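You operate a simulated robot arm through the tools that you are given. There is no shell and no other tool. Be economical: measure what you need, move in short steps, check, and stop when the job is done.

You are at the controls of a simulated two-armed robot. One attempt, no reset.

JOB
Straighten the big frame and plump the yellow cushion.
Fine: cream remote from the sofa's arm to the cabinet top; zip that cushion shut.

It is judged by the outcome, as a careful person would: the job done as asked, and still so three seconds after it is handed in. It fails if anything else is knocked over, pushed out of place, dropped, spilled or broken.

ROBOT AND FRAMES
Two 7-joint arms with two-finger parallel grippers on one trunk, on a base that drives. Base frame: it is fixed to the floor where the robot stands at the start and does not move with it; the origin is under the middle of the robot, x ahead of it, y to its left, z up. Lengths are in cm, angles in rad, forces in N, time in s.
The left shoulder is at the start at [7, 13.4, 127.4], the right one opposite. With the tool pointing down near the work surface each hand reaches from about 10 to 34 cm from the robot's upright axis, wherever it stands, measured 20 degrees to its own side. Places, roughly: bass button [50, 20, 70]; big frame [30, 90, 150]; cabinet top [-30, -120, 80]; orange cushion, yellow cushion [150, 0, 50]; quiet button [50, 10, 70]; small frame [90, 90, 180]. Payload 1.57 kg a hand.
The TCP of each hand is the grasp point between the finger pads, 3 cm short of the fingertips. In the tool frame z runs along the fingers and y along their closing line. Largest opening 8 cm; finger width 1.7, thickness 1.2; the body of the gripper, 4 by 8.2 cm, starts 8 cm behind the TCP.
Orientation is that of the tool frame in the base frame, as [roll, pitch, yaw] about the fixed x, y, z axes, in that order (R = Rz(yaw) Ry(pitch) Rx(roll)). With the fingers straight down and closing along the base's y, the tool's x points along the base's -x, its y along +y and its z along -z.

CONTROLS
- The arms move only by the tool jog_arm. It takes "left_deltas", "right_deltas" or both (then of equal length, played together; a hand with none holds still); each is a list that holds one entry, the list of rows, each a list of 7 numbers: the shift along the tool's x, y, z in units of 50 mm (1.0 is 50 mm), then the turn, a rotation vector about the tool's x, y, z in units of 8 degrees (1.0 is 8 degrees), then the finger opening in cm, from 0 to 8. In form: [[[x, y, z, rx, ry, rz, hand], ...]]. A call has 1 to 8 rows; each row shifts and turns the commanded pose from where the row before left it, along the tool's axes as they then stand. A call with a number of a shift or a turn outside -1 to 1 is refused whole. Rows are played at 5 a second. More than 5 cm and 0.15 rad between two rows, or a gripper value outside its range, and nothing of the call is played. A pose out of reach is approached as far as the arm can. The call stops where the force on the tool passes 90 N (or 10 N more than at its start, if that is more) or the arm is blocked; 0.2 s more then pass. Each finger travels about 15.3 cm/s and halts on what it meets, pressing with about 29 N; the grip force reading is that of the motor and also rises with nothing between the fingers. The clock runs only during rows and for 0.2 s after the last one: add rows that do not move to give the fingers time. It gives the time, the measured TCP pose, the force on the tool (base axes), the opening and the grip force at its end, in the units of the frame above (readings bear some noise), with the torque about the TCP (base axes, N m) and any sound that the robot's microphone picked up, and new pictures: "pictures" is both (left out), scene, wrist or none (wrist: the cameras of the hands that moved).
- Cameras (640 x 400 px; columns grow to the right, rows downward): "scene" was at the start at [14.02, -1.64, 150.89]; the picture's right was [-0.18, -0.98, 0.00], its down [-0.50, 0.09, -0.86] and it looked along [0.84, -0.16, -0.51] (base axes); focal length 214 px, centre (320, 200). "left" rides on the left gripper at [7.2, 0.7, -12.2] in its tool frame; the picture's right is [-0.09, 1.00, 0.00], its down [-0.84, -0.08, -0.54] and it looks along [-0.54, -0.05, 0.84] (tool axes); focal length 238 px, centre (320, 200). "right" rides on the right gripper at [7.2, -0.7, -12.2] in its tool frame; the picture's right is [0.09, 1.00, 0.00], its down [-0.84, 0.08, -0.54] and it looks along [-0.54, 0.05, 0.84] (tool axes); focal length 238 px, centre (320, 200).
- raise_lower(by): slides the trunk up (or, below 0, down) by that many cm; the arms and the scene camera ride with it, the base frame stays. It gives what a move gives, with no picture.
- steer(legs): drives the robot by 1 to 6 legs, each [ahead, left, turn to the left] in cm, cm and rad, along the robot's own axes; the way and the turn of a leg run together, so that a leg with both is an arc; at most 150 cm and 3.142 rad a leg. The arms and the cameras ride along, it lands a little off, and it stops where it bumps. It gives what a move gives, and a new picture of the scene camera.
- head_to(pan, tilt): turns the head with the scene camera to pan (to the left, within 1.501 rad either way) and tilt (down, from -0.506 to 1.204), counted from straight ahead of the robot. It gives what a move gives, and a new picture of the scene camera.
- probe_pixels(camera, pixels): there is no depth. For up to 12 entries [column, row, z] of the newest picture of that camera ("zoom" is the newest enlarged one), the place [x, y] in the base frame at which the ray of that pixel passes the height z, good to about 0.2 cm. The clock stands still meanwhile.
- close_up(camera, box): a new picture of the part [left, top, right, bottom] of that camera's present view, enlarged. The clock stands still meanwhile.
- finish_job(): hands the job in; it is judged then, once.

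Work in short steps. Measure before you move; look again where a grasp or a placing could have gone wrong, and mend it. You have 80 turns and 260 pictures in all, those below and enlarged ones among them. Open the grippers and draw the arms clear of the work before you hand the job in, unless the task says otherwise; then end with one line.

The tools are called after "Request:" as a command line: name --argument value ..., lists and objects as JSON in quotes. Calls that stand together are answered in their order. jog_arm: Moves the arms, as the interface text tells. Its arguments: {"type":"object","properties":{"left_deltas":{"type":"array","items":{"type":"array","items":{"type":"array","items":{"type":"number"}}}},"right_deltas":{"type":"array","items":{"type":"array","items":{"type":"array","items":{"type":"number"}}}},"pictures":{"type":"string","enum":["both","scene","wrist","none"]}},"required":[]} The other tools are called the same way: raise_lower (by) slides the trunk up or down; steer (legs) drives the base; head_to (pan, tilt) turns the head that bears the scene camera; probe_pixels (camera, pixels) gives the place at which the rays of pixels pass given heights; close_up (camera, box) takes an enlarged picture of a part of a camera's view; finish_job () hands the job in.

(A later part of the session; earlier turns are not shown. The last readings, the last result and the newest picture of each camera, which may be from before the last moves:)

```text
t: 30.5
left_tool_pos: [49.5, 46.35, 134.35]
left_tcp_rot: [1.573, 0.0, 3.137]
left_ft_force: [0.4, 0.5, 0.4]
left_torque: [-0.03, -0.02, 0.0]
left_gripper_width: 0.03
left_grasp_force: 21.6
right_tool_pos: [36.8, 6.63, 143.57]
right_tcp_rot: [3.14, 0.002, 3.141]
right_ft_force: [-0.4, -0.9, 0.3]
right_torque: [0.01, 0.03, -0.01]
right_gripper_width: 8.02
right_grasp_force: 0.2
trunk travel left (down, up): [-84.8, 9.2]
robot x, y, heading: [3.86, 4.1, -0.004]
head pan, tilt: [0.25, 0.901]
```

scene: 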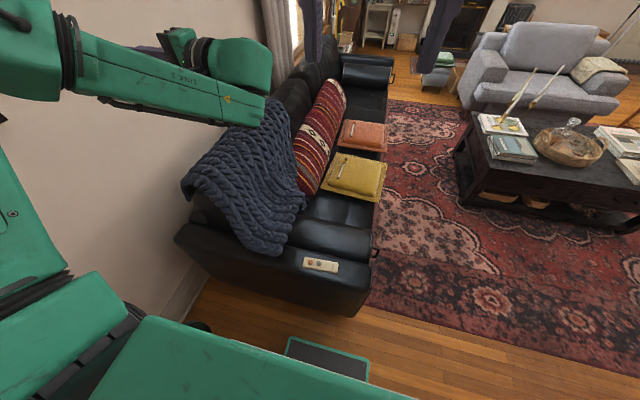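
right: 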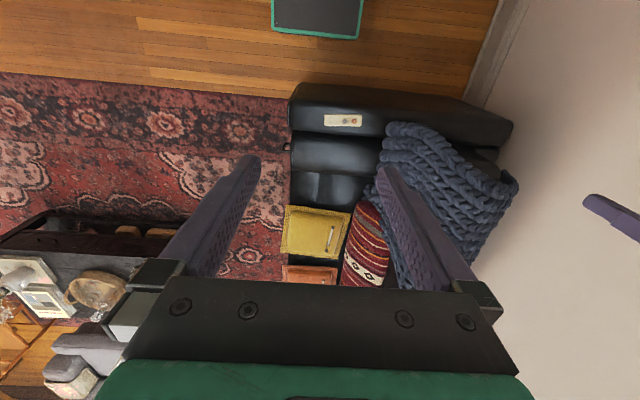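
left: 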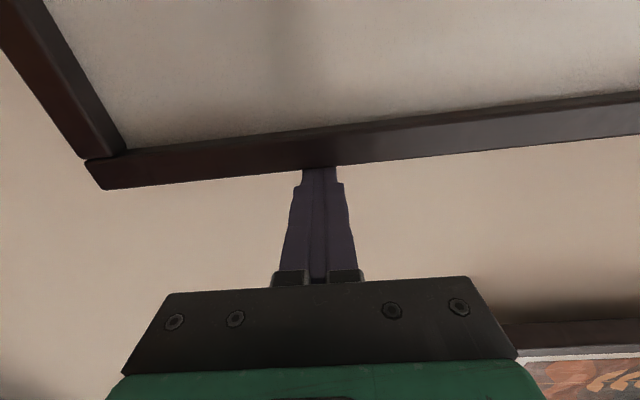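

The remote shows at (320,264). I triangulate with the right wrist camera.

Request:
close_up --camera "scene" --box '[280, 240, 380, 300]'

Request:
jog_arm --right_deltas '[[[0, 0, 0, 0, 0, 0, 8]]]' --pictures "wrist"

Request:
close_up --camera "right" --box '[280, 70, 440, 170]'

Request:
probe_pixels --camera "scene" --pixels '[[303, 258, 60], [303, 258, 65], [303, 258, 70], [339, 267, 60], [339, 267, 65], [339, 267, 70], [290, 340, 20], [369, 360, 20], [290, 340, 40], [369, 360, 40]]'

```text
6.40 times, centred on (330, 270) of scene
```

zoom: 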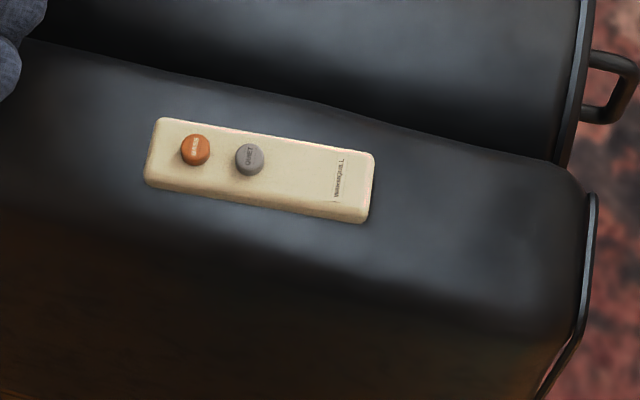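

```text
t: 30.9
left_tool_pos: [49.53, 46.2, 134.35]
left_tcp_rot: [1.57, 0.0, 3.135]
left_ft_force: [-0.2, 0.3, 0.8]
left_torque: [0.01, 0.0, 0.03]
left_gripper_width: 0.01
left_grasp_force: 21.4
right_tool_pos: [36.84, 6.6, 143.69]
right_tcp_rot: [3.139, 0.001, 3.141]
right_ft_force: [-0.5, -0.2, -0.5]
right_torque: [-0.02, 0.01, 0.01]
right_gripper_width: 7.99
right_grasp_force: 0.0
trunk travel left (down, up): [-84.8, 9.2]
robot x, y, heading: [4.08, 3.64, -0.005]
head pan, tilt: [0.25, 0.901]
```

right: 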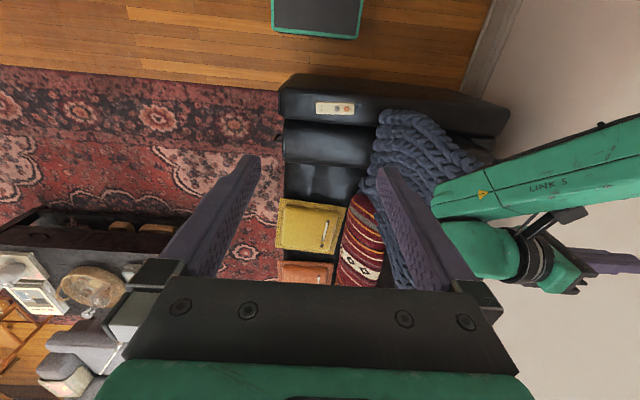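

```text
4.00 times, centred on (360, 120) of right
```

zoom: 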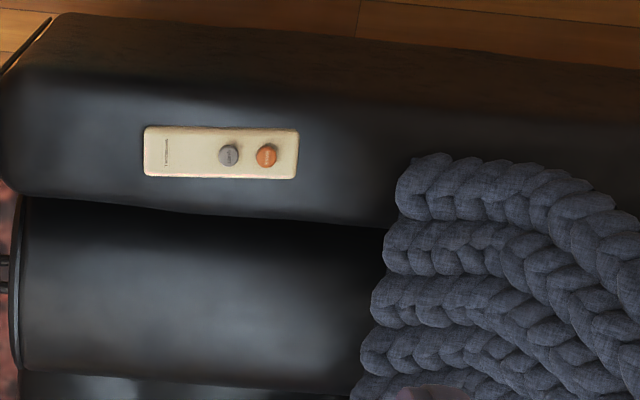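

```text
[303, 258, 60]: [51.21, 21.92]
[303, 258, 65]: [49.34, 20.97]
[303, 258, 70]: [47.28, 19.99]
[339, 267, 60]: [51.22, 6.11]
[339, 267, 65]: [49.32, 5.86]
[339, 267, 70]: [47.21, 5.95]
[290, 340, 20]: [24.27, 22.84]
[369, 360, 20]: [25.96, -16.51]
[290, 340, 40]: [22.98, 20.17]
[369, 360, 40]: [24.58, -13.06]
```

Probing the remote's corners in the right zoom picture at three heights.

Request:
probe_pixels --camera "zoom" --pixels '[[145, 127, 60], [145, 127, 65], [145, 127, 70], [298, 131, 60], [298, 131, 65], [298, 131, 70], [144, 176, 65], [296, 180, 65], [229, 155, 65], [266, 155, 65]]'

```text
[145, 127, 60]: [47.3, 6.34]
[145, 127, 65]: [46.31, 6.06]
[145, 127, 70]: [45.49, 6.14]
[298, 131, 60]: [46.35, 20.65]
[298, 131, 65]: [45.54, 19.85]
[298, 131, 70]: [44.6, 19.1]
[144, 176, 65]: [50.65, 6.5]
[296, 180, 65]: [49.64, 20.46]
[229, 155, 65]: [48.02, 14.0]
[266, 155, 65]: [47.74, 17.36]
```

Remote: top z≈65, centre about (47.8,13.3), 14 × 4.1 cm, long along y with ~4° yaw; buttons at y≈14 and 17.4, so I'll grip at y≈11 across x. First I fold the left hand back and down, and yaw the right hand 90°.

Request:
jog_arm --left_deltas '[[[0.42, 0, 0, 0.9375, 0, 0, 0], [0.42, 0, 0, 0.9375, 0, 0, 0], [0.42, 0, 0, 0.9375, 0, 0, 0], [0.42, 0, 0, 0.9375, 0, 0, 0], [0.42, 0, 0, 0.9375, 0, 0, 0], [0.42, 0, 0, 0.9375, 0, 0, 0]]]' --right_deltas '[[[0, 0, 0, 0, 0, 0.9375, 8], [0, 0, 0, 0, 0, 0.9375, 8], [0, 0, 0, 0, 0, 0.9375, 8], [0, 0, 0, 0, 0, 0.9375, 8], [0, 0, 0, 0, 0, 0.9375, 8], [0, 0, 0, 0, 0, 0.9375, 8]]]' --pictures "none"

Request:
jog_arm --left_deltas '[[[0.42, 0, 0, 0.9375, 0, 0, 0], [0.42, 0, 0, 0.9375, 0, 0, 0], [0.42, 0, 0, 0.9375, 0, 0, 0], [0.42, 0, 0, 0.9375, 0, 0, 0], [0.42, 0, 0, 0.9375, 0, 0, 0], [0.42, 0, 0, 0.9375, 0, 0, 0]]]' --right_deltas '[[[0, 0, 0, 0, 0, 0.9375, 8], [0, 0, 0, 0, 0, 0.9375, 8], [0, 0, 0, 0, 0, 0.9375, 8], [0, 0, 0, 0, 0, 0.9375, 8], [0, 0, 0, 0, 0, 0.9375, 8], [0, 0, 0, 0, 0, 0.4, 8]]]' --pictures "both"

```text
t: 32.3
left_tool_pos: [36.85, 46.43, 134.42]
left_tcp_rot: [2.36, 0.002, 3.135]
left_ft_force: [0.5, 0.2, -0.9]
left_torque: [0.01, -0.01, -0.05]
left_gripper_width: 0.0
left_grasp_force: 21.9
right_tool_pos: [36.52, 6.58, 143.78]
right_tcp_rot: [3.14, 0.001, 2.352]
right_ft_force: [-0.3, 0.3, -0.6]
right_torque: [-0.04, -0.01, 0.0]
right_gripper_width: 8.01
right_grasp_force: 0.1
trunk travel left (down, up): [-84.8, 9.2]
robot x, y, heading: [3.72, 3.11, -0.001]
head pan, tilt: [0.25, 0.901]
```

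```text
t: 33.7
left_tool_pos: [24.24, 46.43, 134.39]
left_tcp_rot: [-3.138, 0.002, 3.135]
left_ft_force: [-0.5, -0.4, -0.7]
left_torque: [0.02, -0.03, 0.0]
left_gripper_width: 0.0
left_grasp_force: 21.4
right_tool_pos: [36.56, 6.55, 143.66]
right_tcp_rot: [3.14, -0.001, 1.643]
right_ft_force: [0.1, -0.2, 0.1]
right_torque: [-0.03, 0.03, 0.02]
right_gripper_width: 8.03
right_grasp_force: 0.2
trunk travel left (down, up): [-84.8, 9.2]
robot x, y, heading: [3.99, 3.71, -0.0]
head pan, tilt: [0.25, 0.901]
```

scene: 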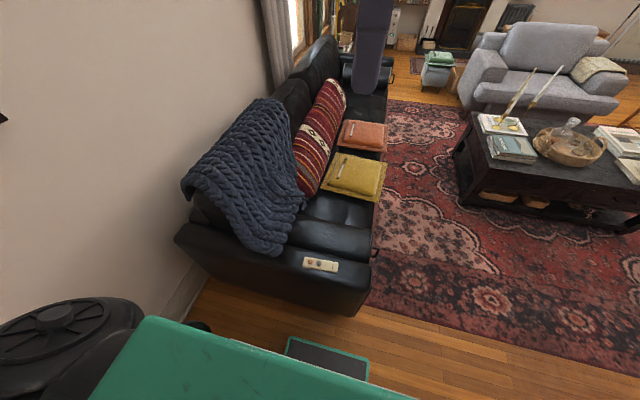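
right: 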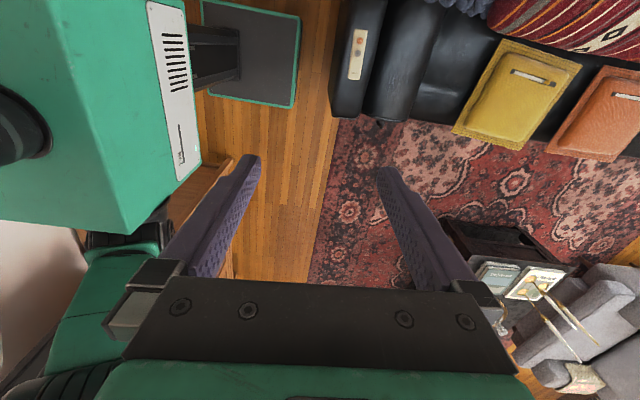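
left: 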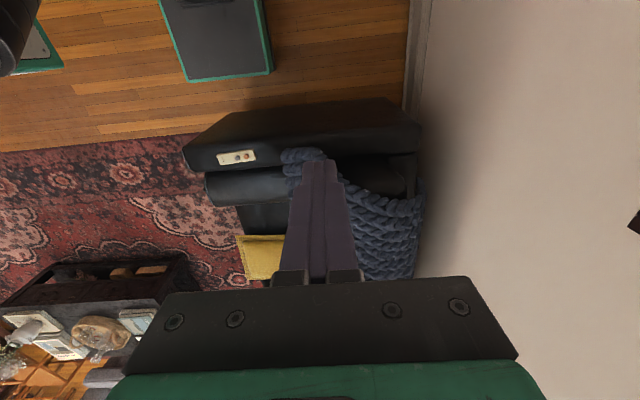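

Right hand is aligned to the remote's yaw. I drive to about (16.5,17), then lower the trunk 50 cm.

Request:
steer --legs '[[0, 13.5, 0], [12.5, 0, 0]]'

Request:
raise_lower --by -45

Request:
jog_arm --right_deltas '[[[-0.6, 0, 0, 0, 0, 0, 8], [-0.6, 0, 0, 0, 0, 0, 8], [-0.6, 0, 0, 0, 0, 0, 8], [0, 0, 0, 0, 0, 0, 8]]]'

```text
t: 35.9
left_tool_pos: [36.28, 59.88, 134.47]
left_tcp_rot: [-3.14, 0.004, 3.14]
left_ft_force: [-1.1, 0.5, 0.0]
left_torque: [-0.01, -0.01, -0.01]
left_gripper_width: 0.01
left_grasp_force: 21.4
right_tool_pos: [48.57, 20.24, 143.66]
right_tcp_rot: [3.135, 0.0, 1.646]
right_ft_force: [0.0, 0.9, 0.3]
right_torque: [0.0, -0.06, 0.0]
right_gripper_width: 8.02
right_grasp_force: 0.0
trunk travel left (down, up): [-84.8, 9.2]
robot x, y, heading: [16.67, 16.8, -0.002]
head pan, tilt: [0.25, 0.901]
```

scene: 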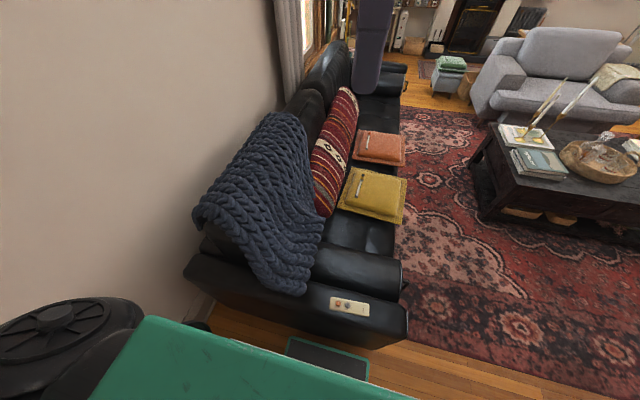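

```text
refused: -45 is not a number from -40 to 40
```

```text
t: 36.9
left_tool_pos: [36.76, 59.98, 134.26]
left_tcp_rot: [-3.14, 0.0, 3.138]
left_ft_force: [-0.3, -0.3, 0.3]
left_torque: [0.01, -0.01, 0.01]
left_gripper_width: 0.0
left_grasp_force: 21.0
right_tool_pos: [49.74, 11.19, 143.48]
right_tcp_rot: [3.14, -0.001, 1.646]
right_ft_force: [1.0, 0.7, -0.9]
right_torque: [0.01, 0.0, 0.01]
right_gripper_width: 8.01
right_grasp_force: 0.0
trunk travel left (down, up): [-84.8, 9.2]
robot x, y, heading: [16.28, 16.87, 0.0]
head pan, tilt: [0.25, 0.901]
```

scene: 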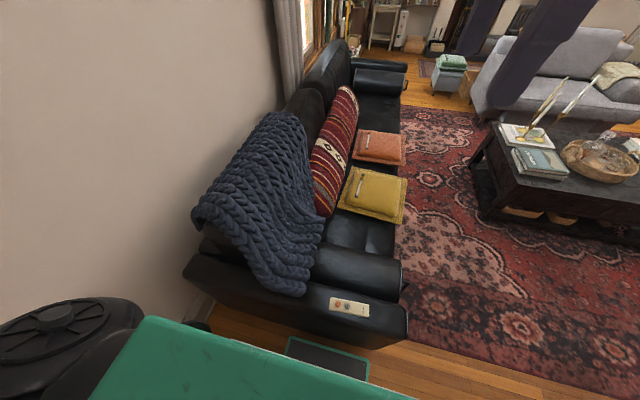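
right: 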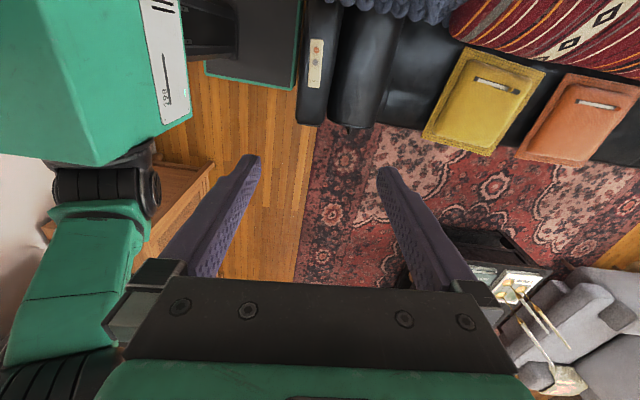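

Trunk is limited to 40 per call. I lower 40, then 12 more; the right hand is at (49.7,11.2), to be trimmed to x≈48.

Request:
raise_lower --by -40

Request:
raise_lower --by -12

Request:
jog_arm --right_deltas '[[[0, -0.33, 0, 0, 0, 0, 8], [0, 0, 0, 0, 0, 0, 8]]]'

```text
t: 40.7
left_tool_pos: [36.74, 59.83, 94.43]
left_tcp_rot: [3.141, 0.0, 3.137]
left_ft_force: [0.3, 0.6, 0.4]
left_torque: [-0.04, 0.01, -0.02]
left_gripper_width: 0.0
left_grasp_force: 21.3
right_tool_pos: [49.75, 11.23, 103.73]
right_tcp_rot: [3.141, -0.002, 1.647]
right_ft_force: [-0.4, 0.0, 0.1]
right_torque: [-0.01, 0.04, 0.01]
right_gripper_width: 7.99
right_grasp_force: 0.0
trunk travel left (down, up): [-44.8, 49.2]
robot x, y, heading: [16.69, 16.72, 0.001]
head pan, tilt: [0.25, 0.901]
```

```text
t: 42.2
left_tool_pos: [36.61, 59.85, 82.47]
left_tcp_rot: [3.141, -0.002, 3.138]
left_ft_force: [0.5, -0.3, 0.4]
left_torque: [-0.02, 0.0, 0.03]
left_gripper_width: 0.0
left_grasp_force: 21.3
right_tool_pos: [49.67, 11.13, 91.58]
right_tcp_rot: [3.14, 0.001, 1.645]
right_ft_force: [-0.5, 0.0, -0.4]
right_torque: [0.02, 0.01, -0.01]
right_gripper_width: 8.01
right_grasp_force: 0.0
trunk travel left (down, up): [-32.8, 61.2]
robot x, y, heading: [16.3, 16.73, -0.001]
head pan, tilt: [0.25, 0.901]
```

```text
t: 42.8
left_tool_pos: [36.69, 59.85, 82.36]
left_tcp_rot: [-3.139, 0.0, 3.136]
left_ft_force: [0.3, -0.1, 0.9]
left_torque: [-0.01, 0.01, -0.03]
left_gripper_width: 0.0
left_grasp_force: 21.1
right_tool_pos: [48.03, 11.03, 91.48]
right_tcp_rot: [3.14, -0.001, 1.646]
right_ft_force: [0.9, 0.1, -0.3]
right_torque: [0.05, -0.01, -0.04]
right_gripper_width: 8.0
right_grasp_force: 0.0
trunk travel left (down, up): [-32.8, 61.2]
robot x, y, heading: [16.32, 17.4, 0.001]
head pan, tilt: [0.25, 0.901]
```

scene: 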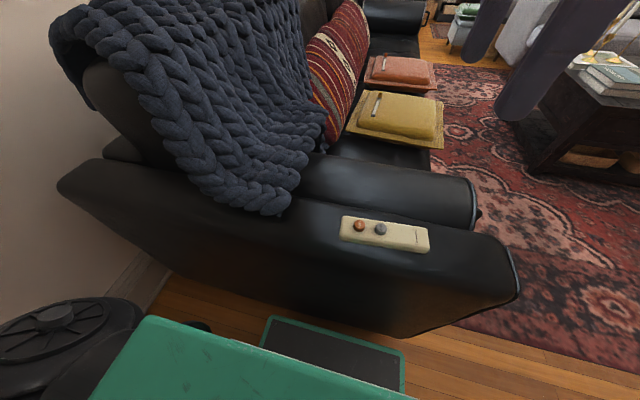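
right: 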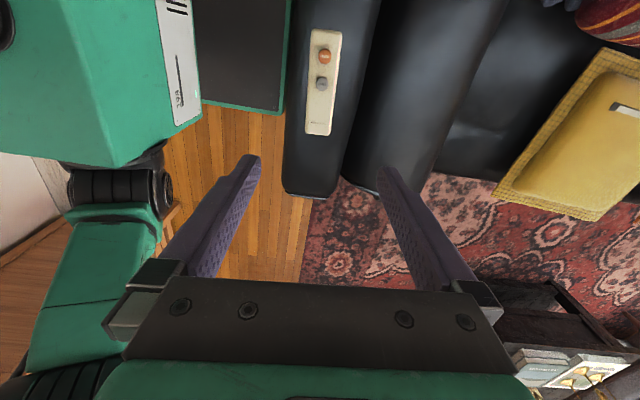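

Remeasure the remote from both nearer views.

Request:
close_up --camera "right" --box '[260, 20, 400, 150]'

Request:
probe_pixels --camera "right" --pixels '[[313, 30, 64], [313, 30, 66], [341, 32, 64], [341, 32, 66], [306, 133, 64], [306, 133, 66], [330, 135, 64], [330, 135, 66]]'

Request:
probe_pixels --camera "scene" --pixels '[[344, 216, 64], [344, 216, 66], [429, 229, 64], [429, 229, 66], [340, 237, 62], [340, 237, 64], [427, 251, 62], [427, 251, 64]]'

Request:
close_up --camera "scene" --box '[320, 200, 450, 270]'

```text
3.08 times, centred on (330, 85) of right
```

zoom: 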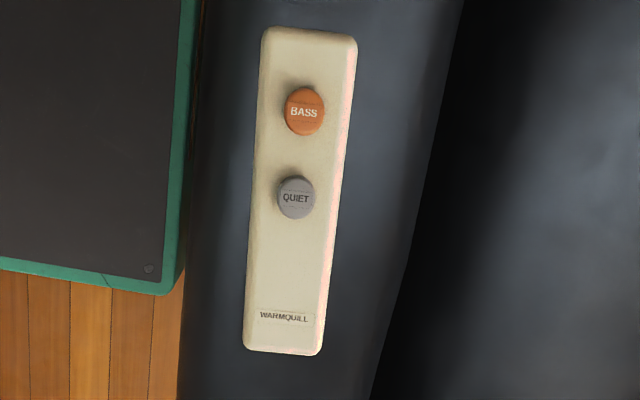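

```text
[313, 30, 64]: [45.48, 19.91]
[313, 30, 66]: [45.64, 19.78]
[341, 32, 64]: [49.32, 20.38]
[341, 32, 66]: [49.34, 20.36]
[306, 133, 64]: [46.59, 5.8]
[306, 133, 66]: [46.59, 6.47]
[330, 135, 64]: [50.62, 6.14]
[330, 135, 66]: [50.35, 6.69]
```

```text
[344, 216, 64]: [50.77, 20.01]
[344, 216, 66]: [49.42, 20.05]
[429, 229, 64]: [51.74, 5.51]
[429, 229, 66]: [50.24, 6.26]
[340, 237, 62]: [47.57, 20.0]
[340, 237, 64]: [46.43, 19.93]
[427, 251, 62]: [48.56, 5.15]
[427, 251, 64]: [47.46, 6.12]
```

```text
4.92 times, centred on (385, 235) of scene
```

zoom: 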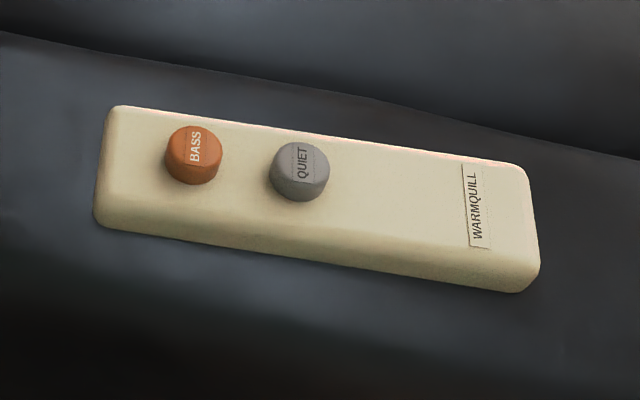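

Remote top is z≈66, its axis at y=11 is x≈48.1; hand is at 48.0. Descend to TCP z≈67.6 (tips ≈64.6).

Request:
jog_arm --right_deltas '[[[0, 0, 0.8, 0, 0, 0, 8], [0, 0, 0.8, 0, 0, 0, 8], [0, 0, 0.8, 0, 0, 0, 8], [0, 0, 0.8, 0, 0, 0, 8], [0, 0, 0.8, 0, 0, 0, 8], [0, 0, 0.5, 0, 0, 0, 8], [0, 0, 0.27, 0, 0, 0, 8], [0, 0, 0, 0, 0, 0, 8]]]'

```text
t: 44.6
left_tool_pos: [36.77, 59.86, 82.35]
left_tcp_rot: [-3.142, 0.0, 3.136]
left_ft_force: [-1.0, -0.4, 0.2]
left_torque: [-0.01, 0.0, 0.02]
left_gripper_width: 0.0
left_grasp_force: 21.4
right_tool_pos: [48.15, 11.11, 67.78]
right_tcp_rot: [3.14, -0.002, 1.645]
right_ft_force: [0.1, -0.4, -0.9]
right_torque: [-0.03, -0.02, -0.02]
right_gripper_width: 8.0
right_grasp_force: 0.0
trunk travel left (down, up): [-32.8, 61.2]
robot x, y, heading: [16.36, 17.07, -0.002]
head pan, tilt: [0.25, 0.901]
```

scene: 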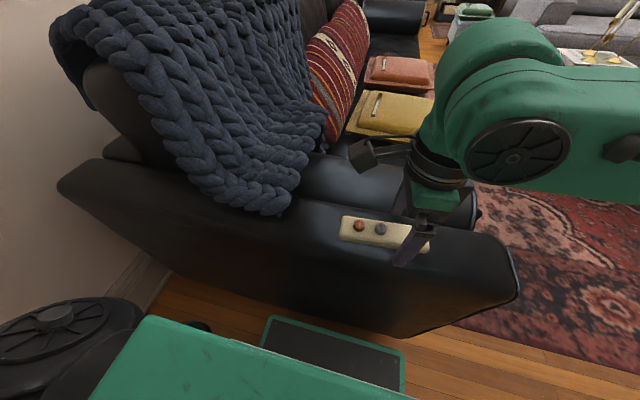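
right: 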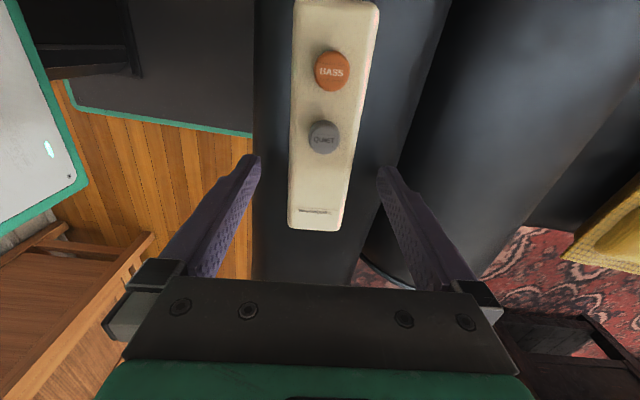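

Fingers straddle the remote clear of the buttons. Lower 0.4 cm and close.

Request:
jog_arm --right_deltas '[[[0, 0, 0.08, 0, 0, 0, 8], [0, 0, 0, 0, 0, 0, 6], [0, 0, 0, 0, 0, 0, 4.5], [0, 0, 0, 0, 0, 0, 3], [0, 0, 0, 0, 0, 0, 2], [0, 0, 0, 0, 0, 0, 2], [0, 0, 0, 0, 0, 0, 2]]]' --pictures "wrist"

```text
t: 46.2
left_tool_pos: [36.74, 59.95, 82.4]
left_tcp_rot: [3.141, 0.0, 3.137]
left_ft_force: [-0.2, 0.3, 0.7]
left_torque: [-0.02, 0.03, -0.04]
left_gripper_width: 0.0
left_grasp_force: 21.6
right_tool_pos: [48.15, 11.05, 67.32]
right_tcp_rot: [3.14, -0.001, 1.646]
right_ft_force: [0.3, -0.2, 1.0]
right_torque: [-0.04, 0.0, 0.02]
right_gripper_width: 4.12
right_grasp_force: 29.0
trunk travel left (down, up): [-32.8, 61.2]
robot x, y, heading: [16.63, 16.98, 0.001]
head pan, tilt: [0.25, 0.901]
```

right: 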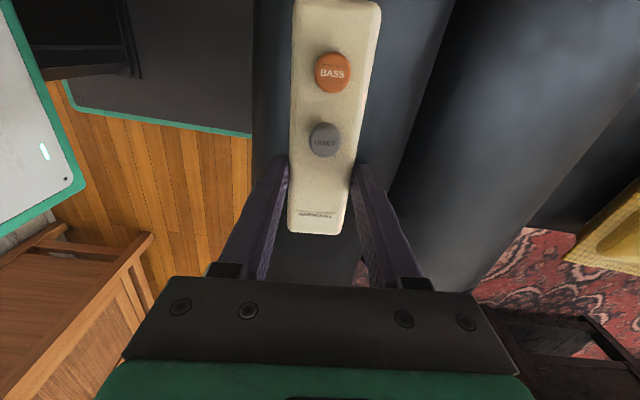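

Width 4.12 cm at 29 N: gripped. I lift 16 cm and check.

Request:
jog_arm --right_deltas '[[[0, 0, -0.3, 0, 0, 0, 2], [0, 0, -0.5, 0, 0, 0, 2], [0, 0, -0.8, 0, 0, 0, 2], [0, 0, -0.8, 0, 0, 0, 2], [0, 0, -0.8, 0, 0, 0, 2], [0, 0, 0, 0, 0, 0, 2]]]'

```text
t: 47.6
left_tool_pos: [36.71, 59.82, 82.33]
left_tcp_rot: [3.141, -0.001, 3.136]
left_ft_force: [-0.4, 0.2, 0.4]
left_torque: [-0.02, 0.01, 0.01]
left_gripper_width: 0.0
left_grasp_force: 21.1
right_tool_pos: [48.02, 11.07, 83.46]
right_tcp_rot: [3.139, 0.0, 1.645]
right_ft_force: [-0.6, -0.6, -1.0]
right_torque: [0.03, 0.07, 0.0]
right_gripper_width: 4.14
right_grasp_force: 28.7
trunk travel left (down, up): [-32.8, 61.2]
robot x, y, heading: [16.4, 16.65, -0.003]
head pan, tilt: [0.25, 0.901]
```

scene: 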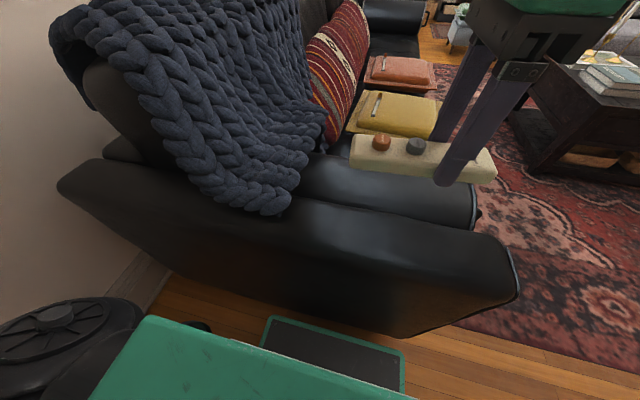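
right: 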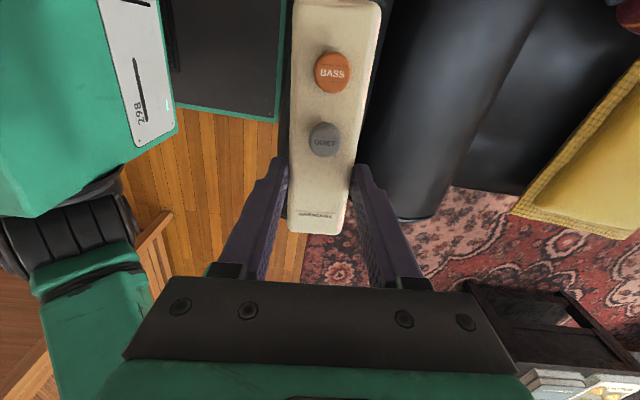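

Remote held. Raise the trunk, back off to about (0,0) and look right toward the cabinet.

Request:
raise_lower --by 30

Request:
steer --legs '[[-16, 0, 0], [0, -22, 0]]'

Request:
head_to --pan -1.5 --tilt 0.7

```text
t: 50.6
left_tool_pos: [36.7, 59.84, 112.3]
left_tcp_rot: [3.14, 0.0, 3.138]
left_ft_force: [0.1, -0.1, 0.8]
left_torque: [-0.02, -0.02, 0.02]
left_gripper_width: 0.0
left_grasp_force: 21.5
right_tool_pos: [48.21, 11.23, 113.4]
right_tcp_rot: [3.138, -0.001, 1.646]
right_ft_force: [0.8, -0.5, 0.4]
right_torque: [-0.02, 0.03, 0.0]
right_gripper_width: 4.14
right_grasp_force: 28.4
trunk travel left (down, up): [-62.8, 31.2]
robot x, y, heading: [16.15, 16.96, 0.002]
head pan, tilt: [0.25, 0.901]
```

```text
t: 53.3
left_tool_pos: [20.81, 37.92, 112.36]
left_tcp_rot: [-3.139, 0.0, 3.139]
left_ft_force: [0.3, -0.1, 0.0]
left_torque: [0.0, -0.01, 0.01]
left_gripper_width: 0.03
left_grasp_force: 21.0
right_tool_pos: [32.08, -10.81, 113.38]
right_tcp_rot: [3.138, -0.003, 1.646]
right_ft_force: [0.1, 0.4, -0.7]
right_torque: [-0.02, -0.01, 0.01]
right_gripper_width: 4.12
right_grasp_force: 28.9
trunk travel left (down, up): [-62.8, 31.2]
robot x, y, heading: [0.25, -5.31, 0.002]
head pan, tilt: [0.25, 0.901]
```

scene: 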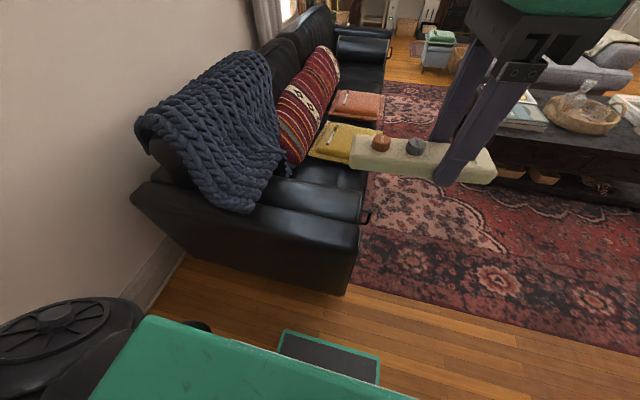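

```text
t: 55.1
left_tool_pos: [20.66, 37.77, 112.38]
left_tcp_rot: [-3.141, 0.0, 3.139]
left_ft_force: [-0.7, 0.8, 0.8]
left_torque: [0.0, 0.01, -0.03]
left_gripper_width: 0.01
left_grasp_force: 21.1
right_tool_pos: [32.09, -10.82, 113.34]
right_tcp_rot: [3.141, -0.001, 1.646]
right_ft_force: [0.7, -0.2, -1.0]
right_torque: [-0.01, 0.02, 0.03]
right_gripper_width: 4.09
right_grasp_force: 29.1
trunk travel left (down, up): [-62.8, 31.2]
robot x, y, heading: [0.4, -5.17, 0.001]
head pan, tilt: [-1.499, 0.7]
```

scene: 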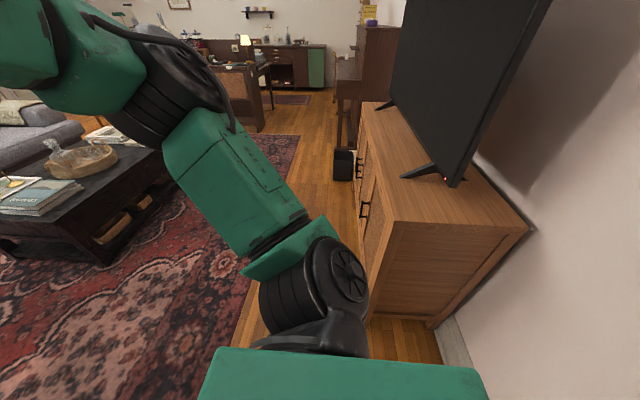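

Measure the cabinet: near front foot (372,316), back foot (432,328), top corners (393,222), (528,226), far front (362,103).

Request:
probe_pixels --camera "scene" --pixels '[[372, 316, 0], [432, 328, 0], [393, 222, 70], [393, 222, 80], [528, 226, 70], [528, 226, 80], [362, 103, 80], [362, 103, 70], [448, 183, 80], [448, 183, 75]]'

```text
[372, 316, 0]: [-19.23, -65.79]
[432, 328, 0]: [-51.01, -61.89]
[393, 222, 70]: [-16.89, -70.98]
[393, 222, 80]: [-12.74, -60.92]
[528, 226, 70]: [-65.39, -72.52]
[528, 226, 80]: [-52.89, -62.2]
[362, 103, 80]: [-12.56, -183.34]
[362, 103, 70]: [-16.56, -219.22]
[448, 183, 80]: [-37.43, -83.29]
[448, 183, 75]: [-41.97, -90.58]
```

Cabinet front edge x≈-15, near end y≈-65, top z≈76. I'll approach its front facing it (heading 180°): drive to (16,-40), turn, then slide to y≈-72.

Request:
steer --legs '[[20, -35, 0], [0, 0, -1.57], [0, 0, -1.57], [0, 32, 0]]'

Request:
head_to --pan 0.0 --tilt 0.8

```text
t: 67.0
left_tool_pos: [-0.51, -114.56, 112.37]
left_tcp_rot: [-3.141, 0.001, -0.011]
left_ft_force: [0.3, -0.5, 0.1]
left_torque: [0.05, -0.02, 0.03]
left_gripper_width: 0.02
left_grasp_force: 20.8
right_tool_pos: [-11.61, -65.84, 113.3]
right_tcp_rot: [3.141, -0.002, -1.504]
right_ft_force: [-0.4, -0.9, -1.9]
right_torque: [0.01, -0.01, 0.0]
right_gripper_width: 4.13
right_grasp_force: 28.8
trunk travel left (down, up): [-62.8, 31.2]
robot x, y, heading: [20.29, -71.73, 3.129]
head pan, tilt: [-1.499, 0.7]
```

scene: 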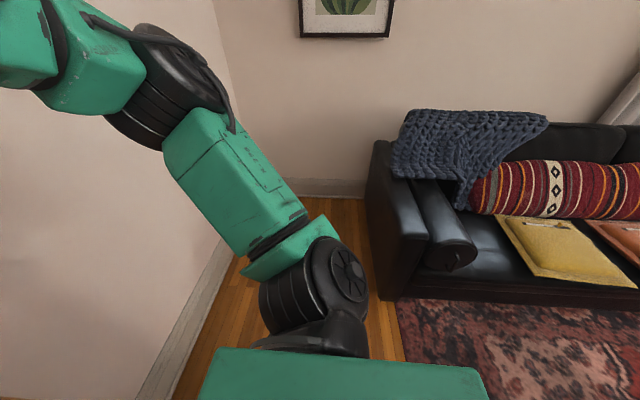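

```text
t: 68.6
left_tool_pos: [-0.59, -114.53, 112.33]
left_tcp_rot: [3.141, 0.001, -0.013]
left_ft_force: [0.2, 0.6, 0.1]
left_torque: [-0.01, 0.01, 0.01]
left_gripper_width: 0.0
left_grasp_force: 20.7
right_tool_pos: [-11.64, -65.82, 113.33]
right_tcp_rot: [3.141, -0.001, -1.504]
right_ft_force: [0.0, 0.0, -0.7]
right_torque: [0.04, 0.0, 0.0]
right_gripper_width: 4.11
right_grasp_force: 28.5
trunk travel left (down, up): [-62.8, 31.2]
robot x, y, heading: [20.33, -72.02, 3.132]
head pan, tilt: [0.0, 0.799]
```

scene: 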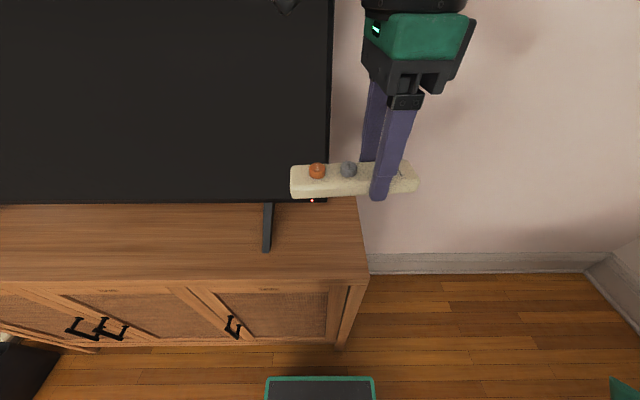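

Clear view: top's near corner at (368,277), TV foot tip at (267,250). Probe for heights.

Request:
probe_pixels --camera "scene" --pixels '[[338, 346, 0], [368, 278, 70], [368, 278, 75], [368, 278, 80], [267, 250, 75], [267, 250, 78], [357, 197, 75], [357, 197, 78], [317, 262, 76], [320, 380, 20]]'

Request:
jog_arm --right_deltas '[[[0, 0, 0, 0, 0, 0, 2]]]' --pictures "wrist"

Request:
close_up --camera "scene" --box '[200, 160, 440, 360]'

```text
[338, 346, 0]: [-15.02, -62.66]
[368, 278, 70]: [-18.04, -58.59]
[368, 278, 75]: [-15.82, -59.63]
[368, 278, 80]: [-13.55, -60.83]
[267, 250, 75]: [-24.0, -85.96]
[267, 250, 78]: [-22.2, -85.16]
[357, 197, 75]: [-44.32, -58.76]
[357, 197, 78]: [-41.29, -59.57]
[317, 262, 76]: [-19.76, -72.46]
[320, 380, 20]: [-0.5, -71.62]
```

```text
t: 69.0
left_tool_pos: [-0.58, -114.69, 112.36]
left_tcp_rot: [-3.139, -0.002, -0.012]
left_ft_force: [0.2, -1.5, -0.2]
left_torque: [0.0, 0.01, 0.0]
left_gripper_width: 0.0
left_grasp_force: 21.3
right_tool_pos: [-11.51, -65.85, 113.32]
right_tcp_rot: [3.139, -0.001, -1.504]
right_ft_force: [0.2, -0.1, -1.7]
right_torque: [0.0, -0.01, 0.0]
right_gripper_width: 4.1
right_grasp_force: 29.0
trunk travel left (down, up): [-62.8, 31.2]
robot x, y, heading: [20.17, -72.19, 3.135]
head pan, tilt: [0.0, 0.799]
```

right: 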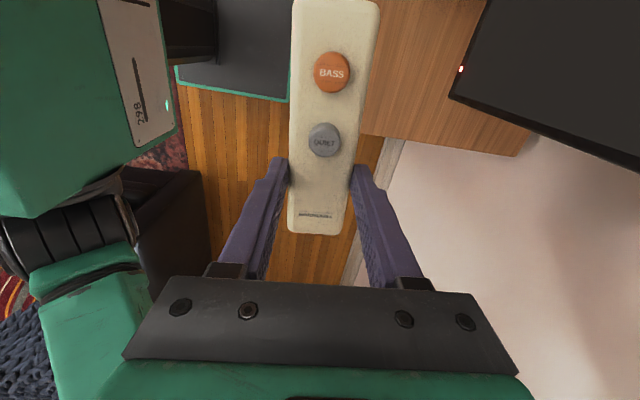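

```text
2.00 times, centred on (320, 260) of scene
```

zoom: 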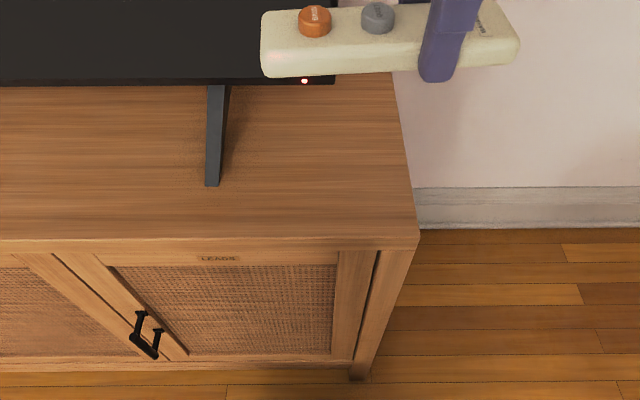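

Triangulate the top's height using the near end edge in the wrist view, (362,134) front and (516,156) back.

Request:
probe_pixels --camera "right" --pixels '[[400, 139, 74], [400, 139, 78], [400, 139, 82], [516, 156, 74], [516, 156, 78], [516, 156, 82], [461, 69, 80]]'

Request:
probe_pixels --camera "zoom" --pixels '[[405, 150, 74], [405, 150, 78], [405, 150, 82], [212, 184, 78], [393, 75, 74], [393, 75, 78], [393, 75, 82]]'

```text
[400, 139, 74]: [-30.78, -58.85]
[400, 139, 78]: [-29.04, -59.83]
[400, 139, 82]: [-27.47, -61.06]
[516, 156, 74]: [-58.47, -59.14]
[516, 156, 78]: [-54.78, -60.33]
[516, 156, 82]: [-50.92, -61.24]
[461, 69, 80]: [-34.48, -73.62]
```

```text
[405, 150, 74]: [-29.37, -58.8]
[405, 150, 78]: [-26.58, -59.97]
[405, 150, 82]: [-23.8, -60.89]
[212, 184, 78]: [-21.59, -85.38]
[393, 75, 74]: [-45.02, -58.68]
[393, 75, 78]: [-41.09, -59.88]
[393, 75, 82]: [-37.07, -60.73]
```

Height stays near 76–80; I'll use contact to finish. Goal TCP (-20.5,-69): drive ahead 7 cm and left 3, lower the trunk 15.

Request:
steer --legs '[[7, 3, 0]]'

Request:
raise_lower --by -18

Request:
jog_arm --right_deltas '[[[0, 0.4, 0, 0, 0, -0.3, 2], [0, 0, 0, 0, 0, 0, 2]]]'

```text
t: 70.0
left_tool_pos: [-7.56, -117.43, 112.45]
left_tcp_rot: [3.141, 0.001, -0.012]
left_ft_force: [0.6, 0.3, -0.6]
left_torque: [0.0, 0.0, -0.02]
left_gripper_width: 0.0
left_grasp_force: 20.9
right_tool_pos: [-18.53, -68.64, 113.28]
right_tcp_rot: [3.138, -0.001, -1.505]
right_ft_force: [1.3, 0.8, -1.3]
right_torque: [0.04, 0.0, 0.01]
right_gripper_width: 4.12
right_grasp_force: 28.9
trunk travel left (down, up): [-62.8, 31.2]
robot x, y, heading: [13.39, -74.47, 3.133]
head pan, tilt: [0.0, 0.799]
```

scene: 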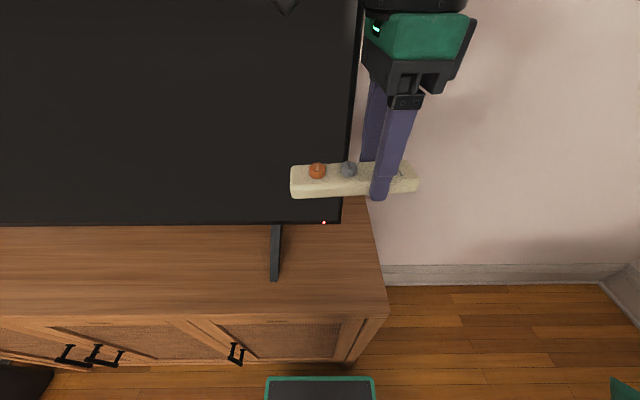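

```text
t: 72.0
left_tool_pos: [-7.65, -117.55, 94.4]
left_tcp_rot: [3.14, 0.001, -0.014]
left_ft_force: [-0.2, 0.6, -0.7]
left_torque: [-0.02, 0.03, 0.01]
left_gripper_width: 0.01
left_grasp_force: 21.7
right_tool_pos: [-18.58, -68.59, 95.45]
right_tcp_rot: [3.139, -0.003, -1.503]
right_ft_force: [-0.4, 0.0, -1.5]
right_torque: [0.03, -0.02, 0.0]
right_gripper_width: 4.13
right_grasp_force: 28.9
trunk travel left (down, up): [-44.8, 49.2]
robot x, y, heading: [13.02, -74.65, 3.131]
head pan, tilt: [0.0, 0.799]
```

```text
t: 72.6
left_tool_pos: [-7.5, -117.46, 94.46]
left_tcp_rot: [3.141, 0.002, -0.015]
left_ft_force: [0.3, 0.2, 0.2]
left_torque: [-0.01, 0.01, -0.02]
left_gripper_width: 0.01
left_grasp_force: 21.4
right_tool_pos: [-20.61, -68.83, 95.3]
right_tcp_rot: [3.139, -0.001, -1.46]
right_ft_force: [0.1, 0.7, -0.6]
right_torque: [0.01, 0.0, -0.01]
right_gripper_width: 4.13
right_grasp_force: 28.6
trunk travel left (down, up): [-44.8, 49.2]
robot x, y, heading: [13.44, -74.73, 3.137]
head pan, tilt: [0.0, 0.799]
```

scene: 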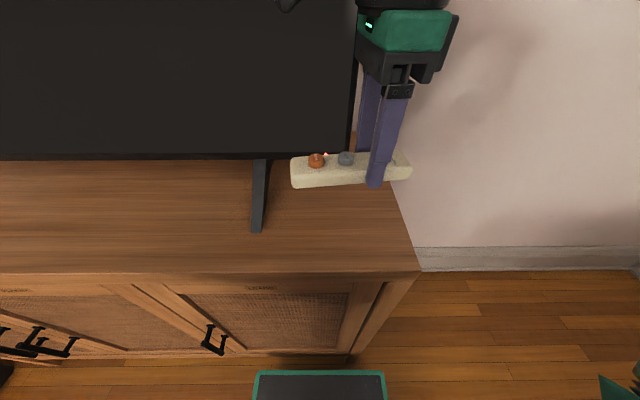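
right: 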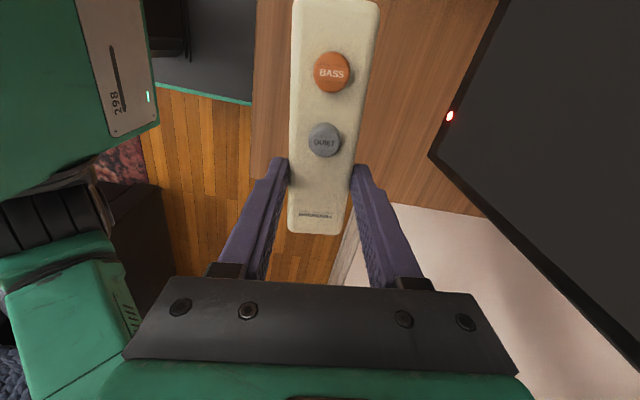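

Shift 2.5 cm further onto the top (remote then y ≈ -67…-81, clear of the TV foot at -85), and descend to z≈86.

Request:
jog_arm --right_deltas '[[[0.5, 0, 0, 0, 0, 0, 2], [0, 0, 0.6, 0, 0, 0, 2], [0, 0, 0.6, 0, 0, 0, 2], [0, 0, 0.5, 0, 0, 0, 2], [0, 0, 0, 0, 0, 0, 2]]]'

Request:
close_up --camera "scene" --box '[230, 130, 450, 290]'

```text
t: 73.8
left_tool_pos: [-7.59, -117.57, 94.48]
left_tcp_rot: [3.141, 0.002, -0.012]
left_ft_force: [0.4, -0.4, -0.4]
left_torque: [-0.02, -0.02, -0.02]
left_gripper_width: 0.02
left_grasp_force: 21.3
right_tool_pos: [-20.34, -71.23, 86.78]
right_tcp_rot: [3.139, -0.001, -1.465]
right_ft_force: [-0.1, 0.1, -1.3]
right_torque: [0.03, -0.01, 0.0]
right_gripper_width: 4.09
right_grasp_force: 28.5
trunk travel left (down, up): [-44.8, 49.2]
robot x, y, heading: [13.34, -74.91, 3.132]
head pan, tilt: [0.0, 0.799]
```

scene: 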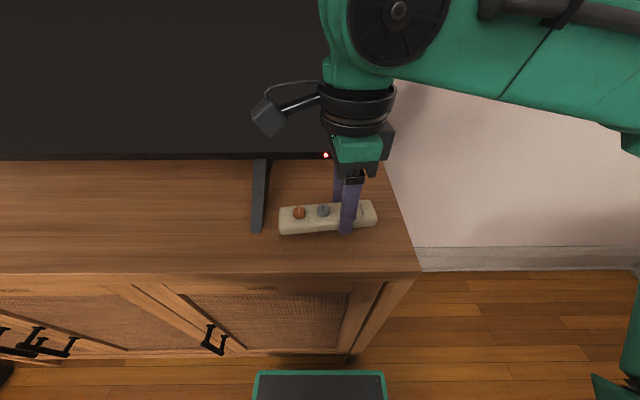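
right: 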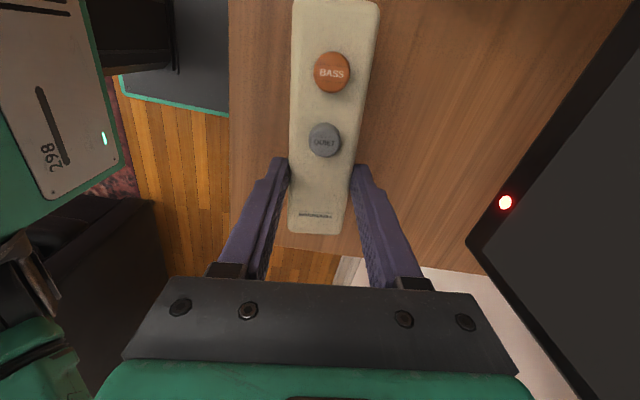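

```text
2.50 times, centred on (340, 210) of scene
```

zoom: 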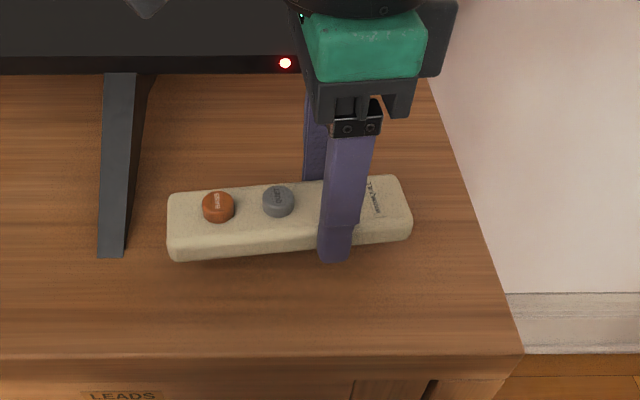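

Remote hovers over a clear patch. Descend in small steps watching the force.

Request:
jog_arm --right_deltas '[[[0, 0, 0.08, 0, 0, 0, 2], [0, 0, 0.08, 0, 0, 0, 2], [0, 0, 0.08, 0, 0, 0, 2], [0, 0, 0.08, 0, 0, 0, 2], [0, 0, 0, 0, 0, 0, 2]]]' --pictures "none"

Request:
close_up --camera "scene" --box '[230, 130, 450, 290]'

```text
t: 75.0
left_tool_pos: [-7.6, -117.61, 94.49]
left_tcp_rot: [3.142, -0.001, -0.01]
left_ft_force: [0.0, -0.2, 0.1]
left_torque: [0.0, 0.01, 0.0]
left_gripper_width: 0.0
left_grasp_force: 21.7
right_tool_pos: [-20.23, -71.28, 85.23]
right_tcp_rot: [3.139, -0.001, -1.463]
right_ft_force: [-0.6, -0.8, -1.0]
right_torque: [0.04, -0.02, -0.01]
right_gripper_width: 4.1
right_grasp_force: 29.2
trunk travel left (down, up): [-44.8, 49.2]
robot x, y, heading: [13.12, -75.01, 3.133]
head pan, tilt: [0.0, 0.799]
```

```text
2.50 times, centred on (340, 210) of scene
```

zoom: 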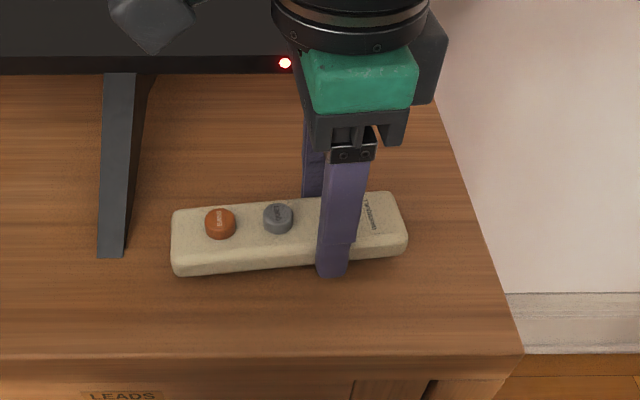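

Still a small gap; continue.

Request:
jog_arm --right_deltas '[[[0, 0, 0.08, 0, 0, 0, 2], [0, 0, 0.08, 0, 0, 0, 2], [0, 0, 0.08, 0, 0, 0, 2], [0, 0, 0, 0, 0, 0, 2]]]' --pictures "none"

Request:
jog_arm --right_deltas '[[[0, 0, 0.06, 0, 0, 0, 2], [0, 0, 0.06, 0, 0, 0, 2], [0, 0, 0, 0, 0, 0, 2]]]' --pictures "none"

Request:
close_up --camera "scene" --box '[230, 130, 450, 290]'

```text
t: 76.0
left_tool_pos: [-7.54, -117.43, 94.48]
left_tcp_rot: [-3.141, 0.002, -0.013]
left_ft_force: [-0.5, 0.3, -0.1]
left_torque: [-0.01, -0.03, 0.0]
left_gripper_width: 0.01
left_grasp_force: 21.5
right_tool_pos: [-20.3, -71.19, 84.33]
right_tcp_rot: [3.131, -0.004, -1.463]
right_ft_force: [-6.1, 2.6, 30.2]
right_torque: [-0.2, -0.1, -0.03]
right_gripper_width: 4.12
right_grasp_force: 29.1
trunk travel left (down, up): [-44.8, 49.2]
robot x, y, heading: [13.24, -74.95, 3.132]
head pan, tilt: [0.0, 0.799]
```

```text
t: 76.8
left_tool_pos: [-7.3, -117.46, 94.53]
left_tcp_rot: [3.141, 0.005, -0.014]
left_ft_force: [-0.4, 1.0, 0.1]
left_torque: [-0.03, 0.03, 0.0]
left_gripper_width: 0.01
left_grasp_force: 20.8
right_tool_pos: [-20.24, -71.42, 83.96]
right_tcp_rot: [3.124, -0.007, -1.466]
right_ft_force: [-14.2, 7.6, 75.6]
right_torque: [1.0, -1.44, 0.56]
right_gripper_width: 4.1
right_grasp_force: 28.8
trunk travel left (down, up): [-44.8, 49.2]
robot x, y, heading: [12.83, -74.89, 3.134]
head pan, tilt: [0.0, 0.799]
```

```text
2.50 times, centred on (340, 210) of scene
```

zoom: 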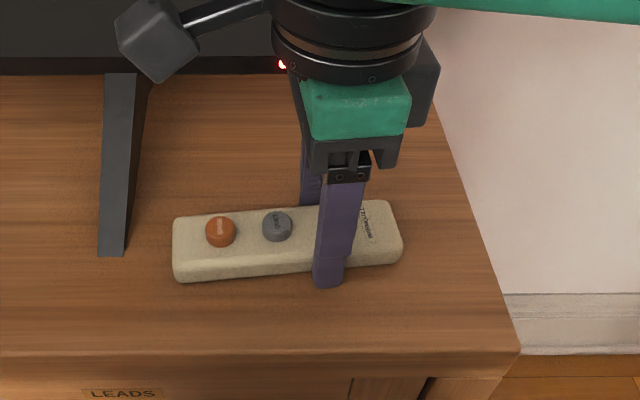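

Contact: 75 N pressing. I ease up 0.35 cm, then open.

Request:
jog_arm --right_deltas '[[[0, 0, -0.06, 0, 0, 0, 2], [0, 0, -0.04, 0, 0, 0, 2], [0, 0, 0, 0, 0, 0, 2]]]' --pictures "none"

```text
t: 77.6
left_tool_pos: [-7.45, -117.54, 94.51]
left_tcp_rot: [-3.14, 0.001, -0.011]
left_ft_force: [0.3, -0.1, 0.2]
left_torque: [-0.02, -0.03, -0.01]
left_gripper_width: 0.0
left_grasp_force: 21.8
right_tool_pos: [-20.3, -71.45, 84.01]
right_tcp_rot: [3.137, -0.003, -1.463]
right_ft_force: [-12.4, 2.3, 38.2]
right_torque: [-0.19, -0.62, -0.28]
right_gripper_width: 4.11
right_grasp_force: 29.0
trunk travel left (down, up): [-44.8, 49.2]
robot x, y, heading: [13.43, -74.98, 3.135]
head pan, tilt: [0.0, 0.799]
```

Still 38 N; ease up another 0.3 cm and open.

Request:
jog_arm --right_deltas '[[[0, 0, -0.06, 0, 0, 0, 2], [0, 0, 0, 0, 0, 0, 2], [0, 0, 0, 0, 0, 0, 4.6], [0, 0, 0, 0, 0, 0, 5.5], [0, 0, 0, 0, 0, 0, 6.5], [0, 0, 0, 0, 0, 0, 6.5]]]' --pictures "both"

```text
t: 79.0
left_tool_pos: [-7.56, -117.51, 94.45]
left_tcp_rot: [-3.141, 0.0, -0.013]
left_ft_force: [0.6, 0.1, -0.8]
left_torque: [-0.03, -0.01, 0.01]
left_gripper_width: 0.0
left_grasp_force: 20.9
right_tool_pos: [-20.28, -71.33, 84.32]
right_tcp_rot: [3.14, -0.003, -1.462]
right_ft_force: [0.2, -0.7, -0.7]
right_torque: [-0.02, 0.03, 0.0]
right_gripper_width: 6.5
right_grasp_force: 0.0
trunk travel left (down, up): [-44.8, 49.2]
robot x, y, heading: [13.41, -74.45, 3.136]
head pan, tilt: [0.0, 0.799]
```

scene: 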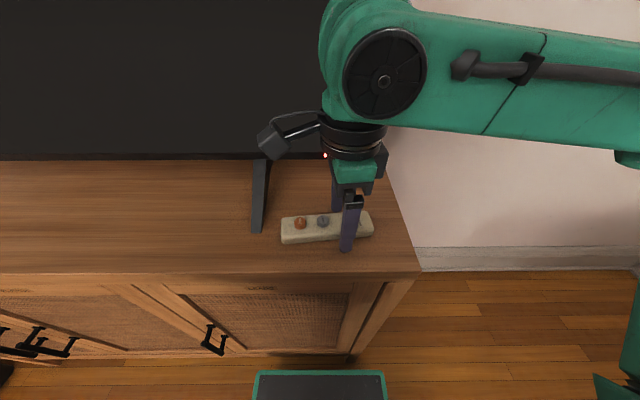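
right: 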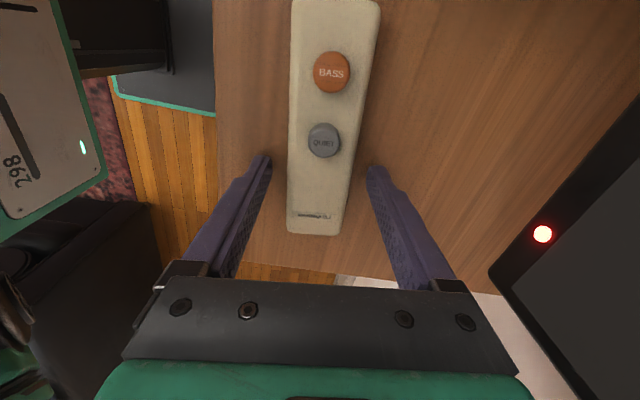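

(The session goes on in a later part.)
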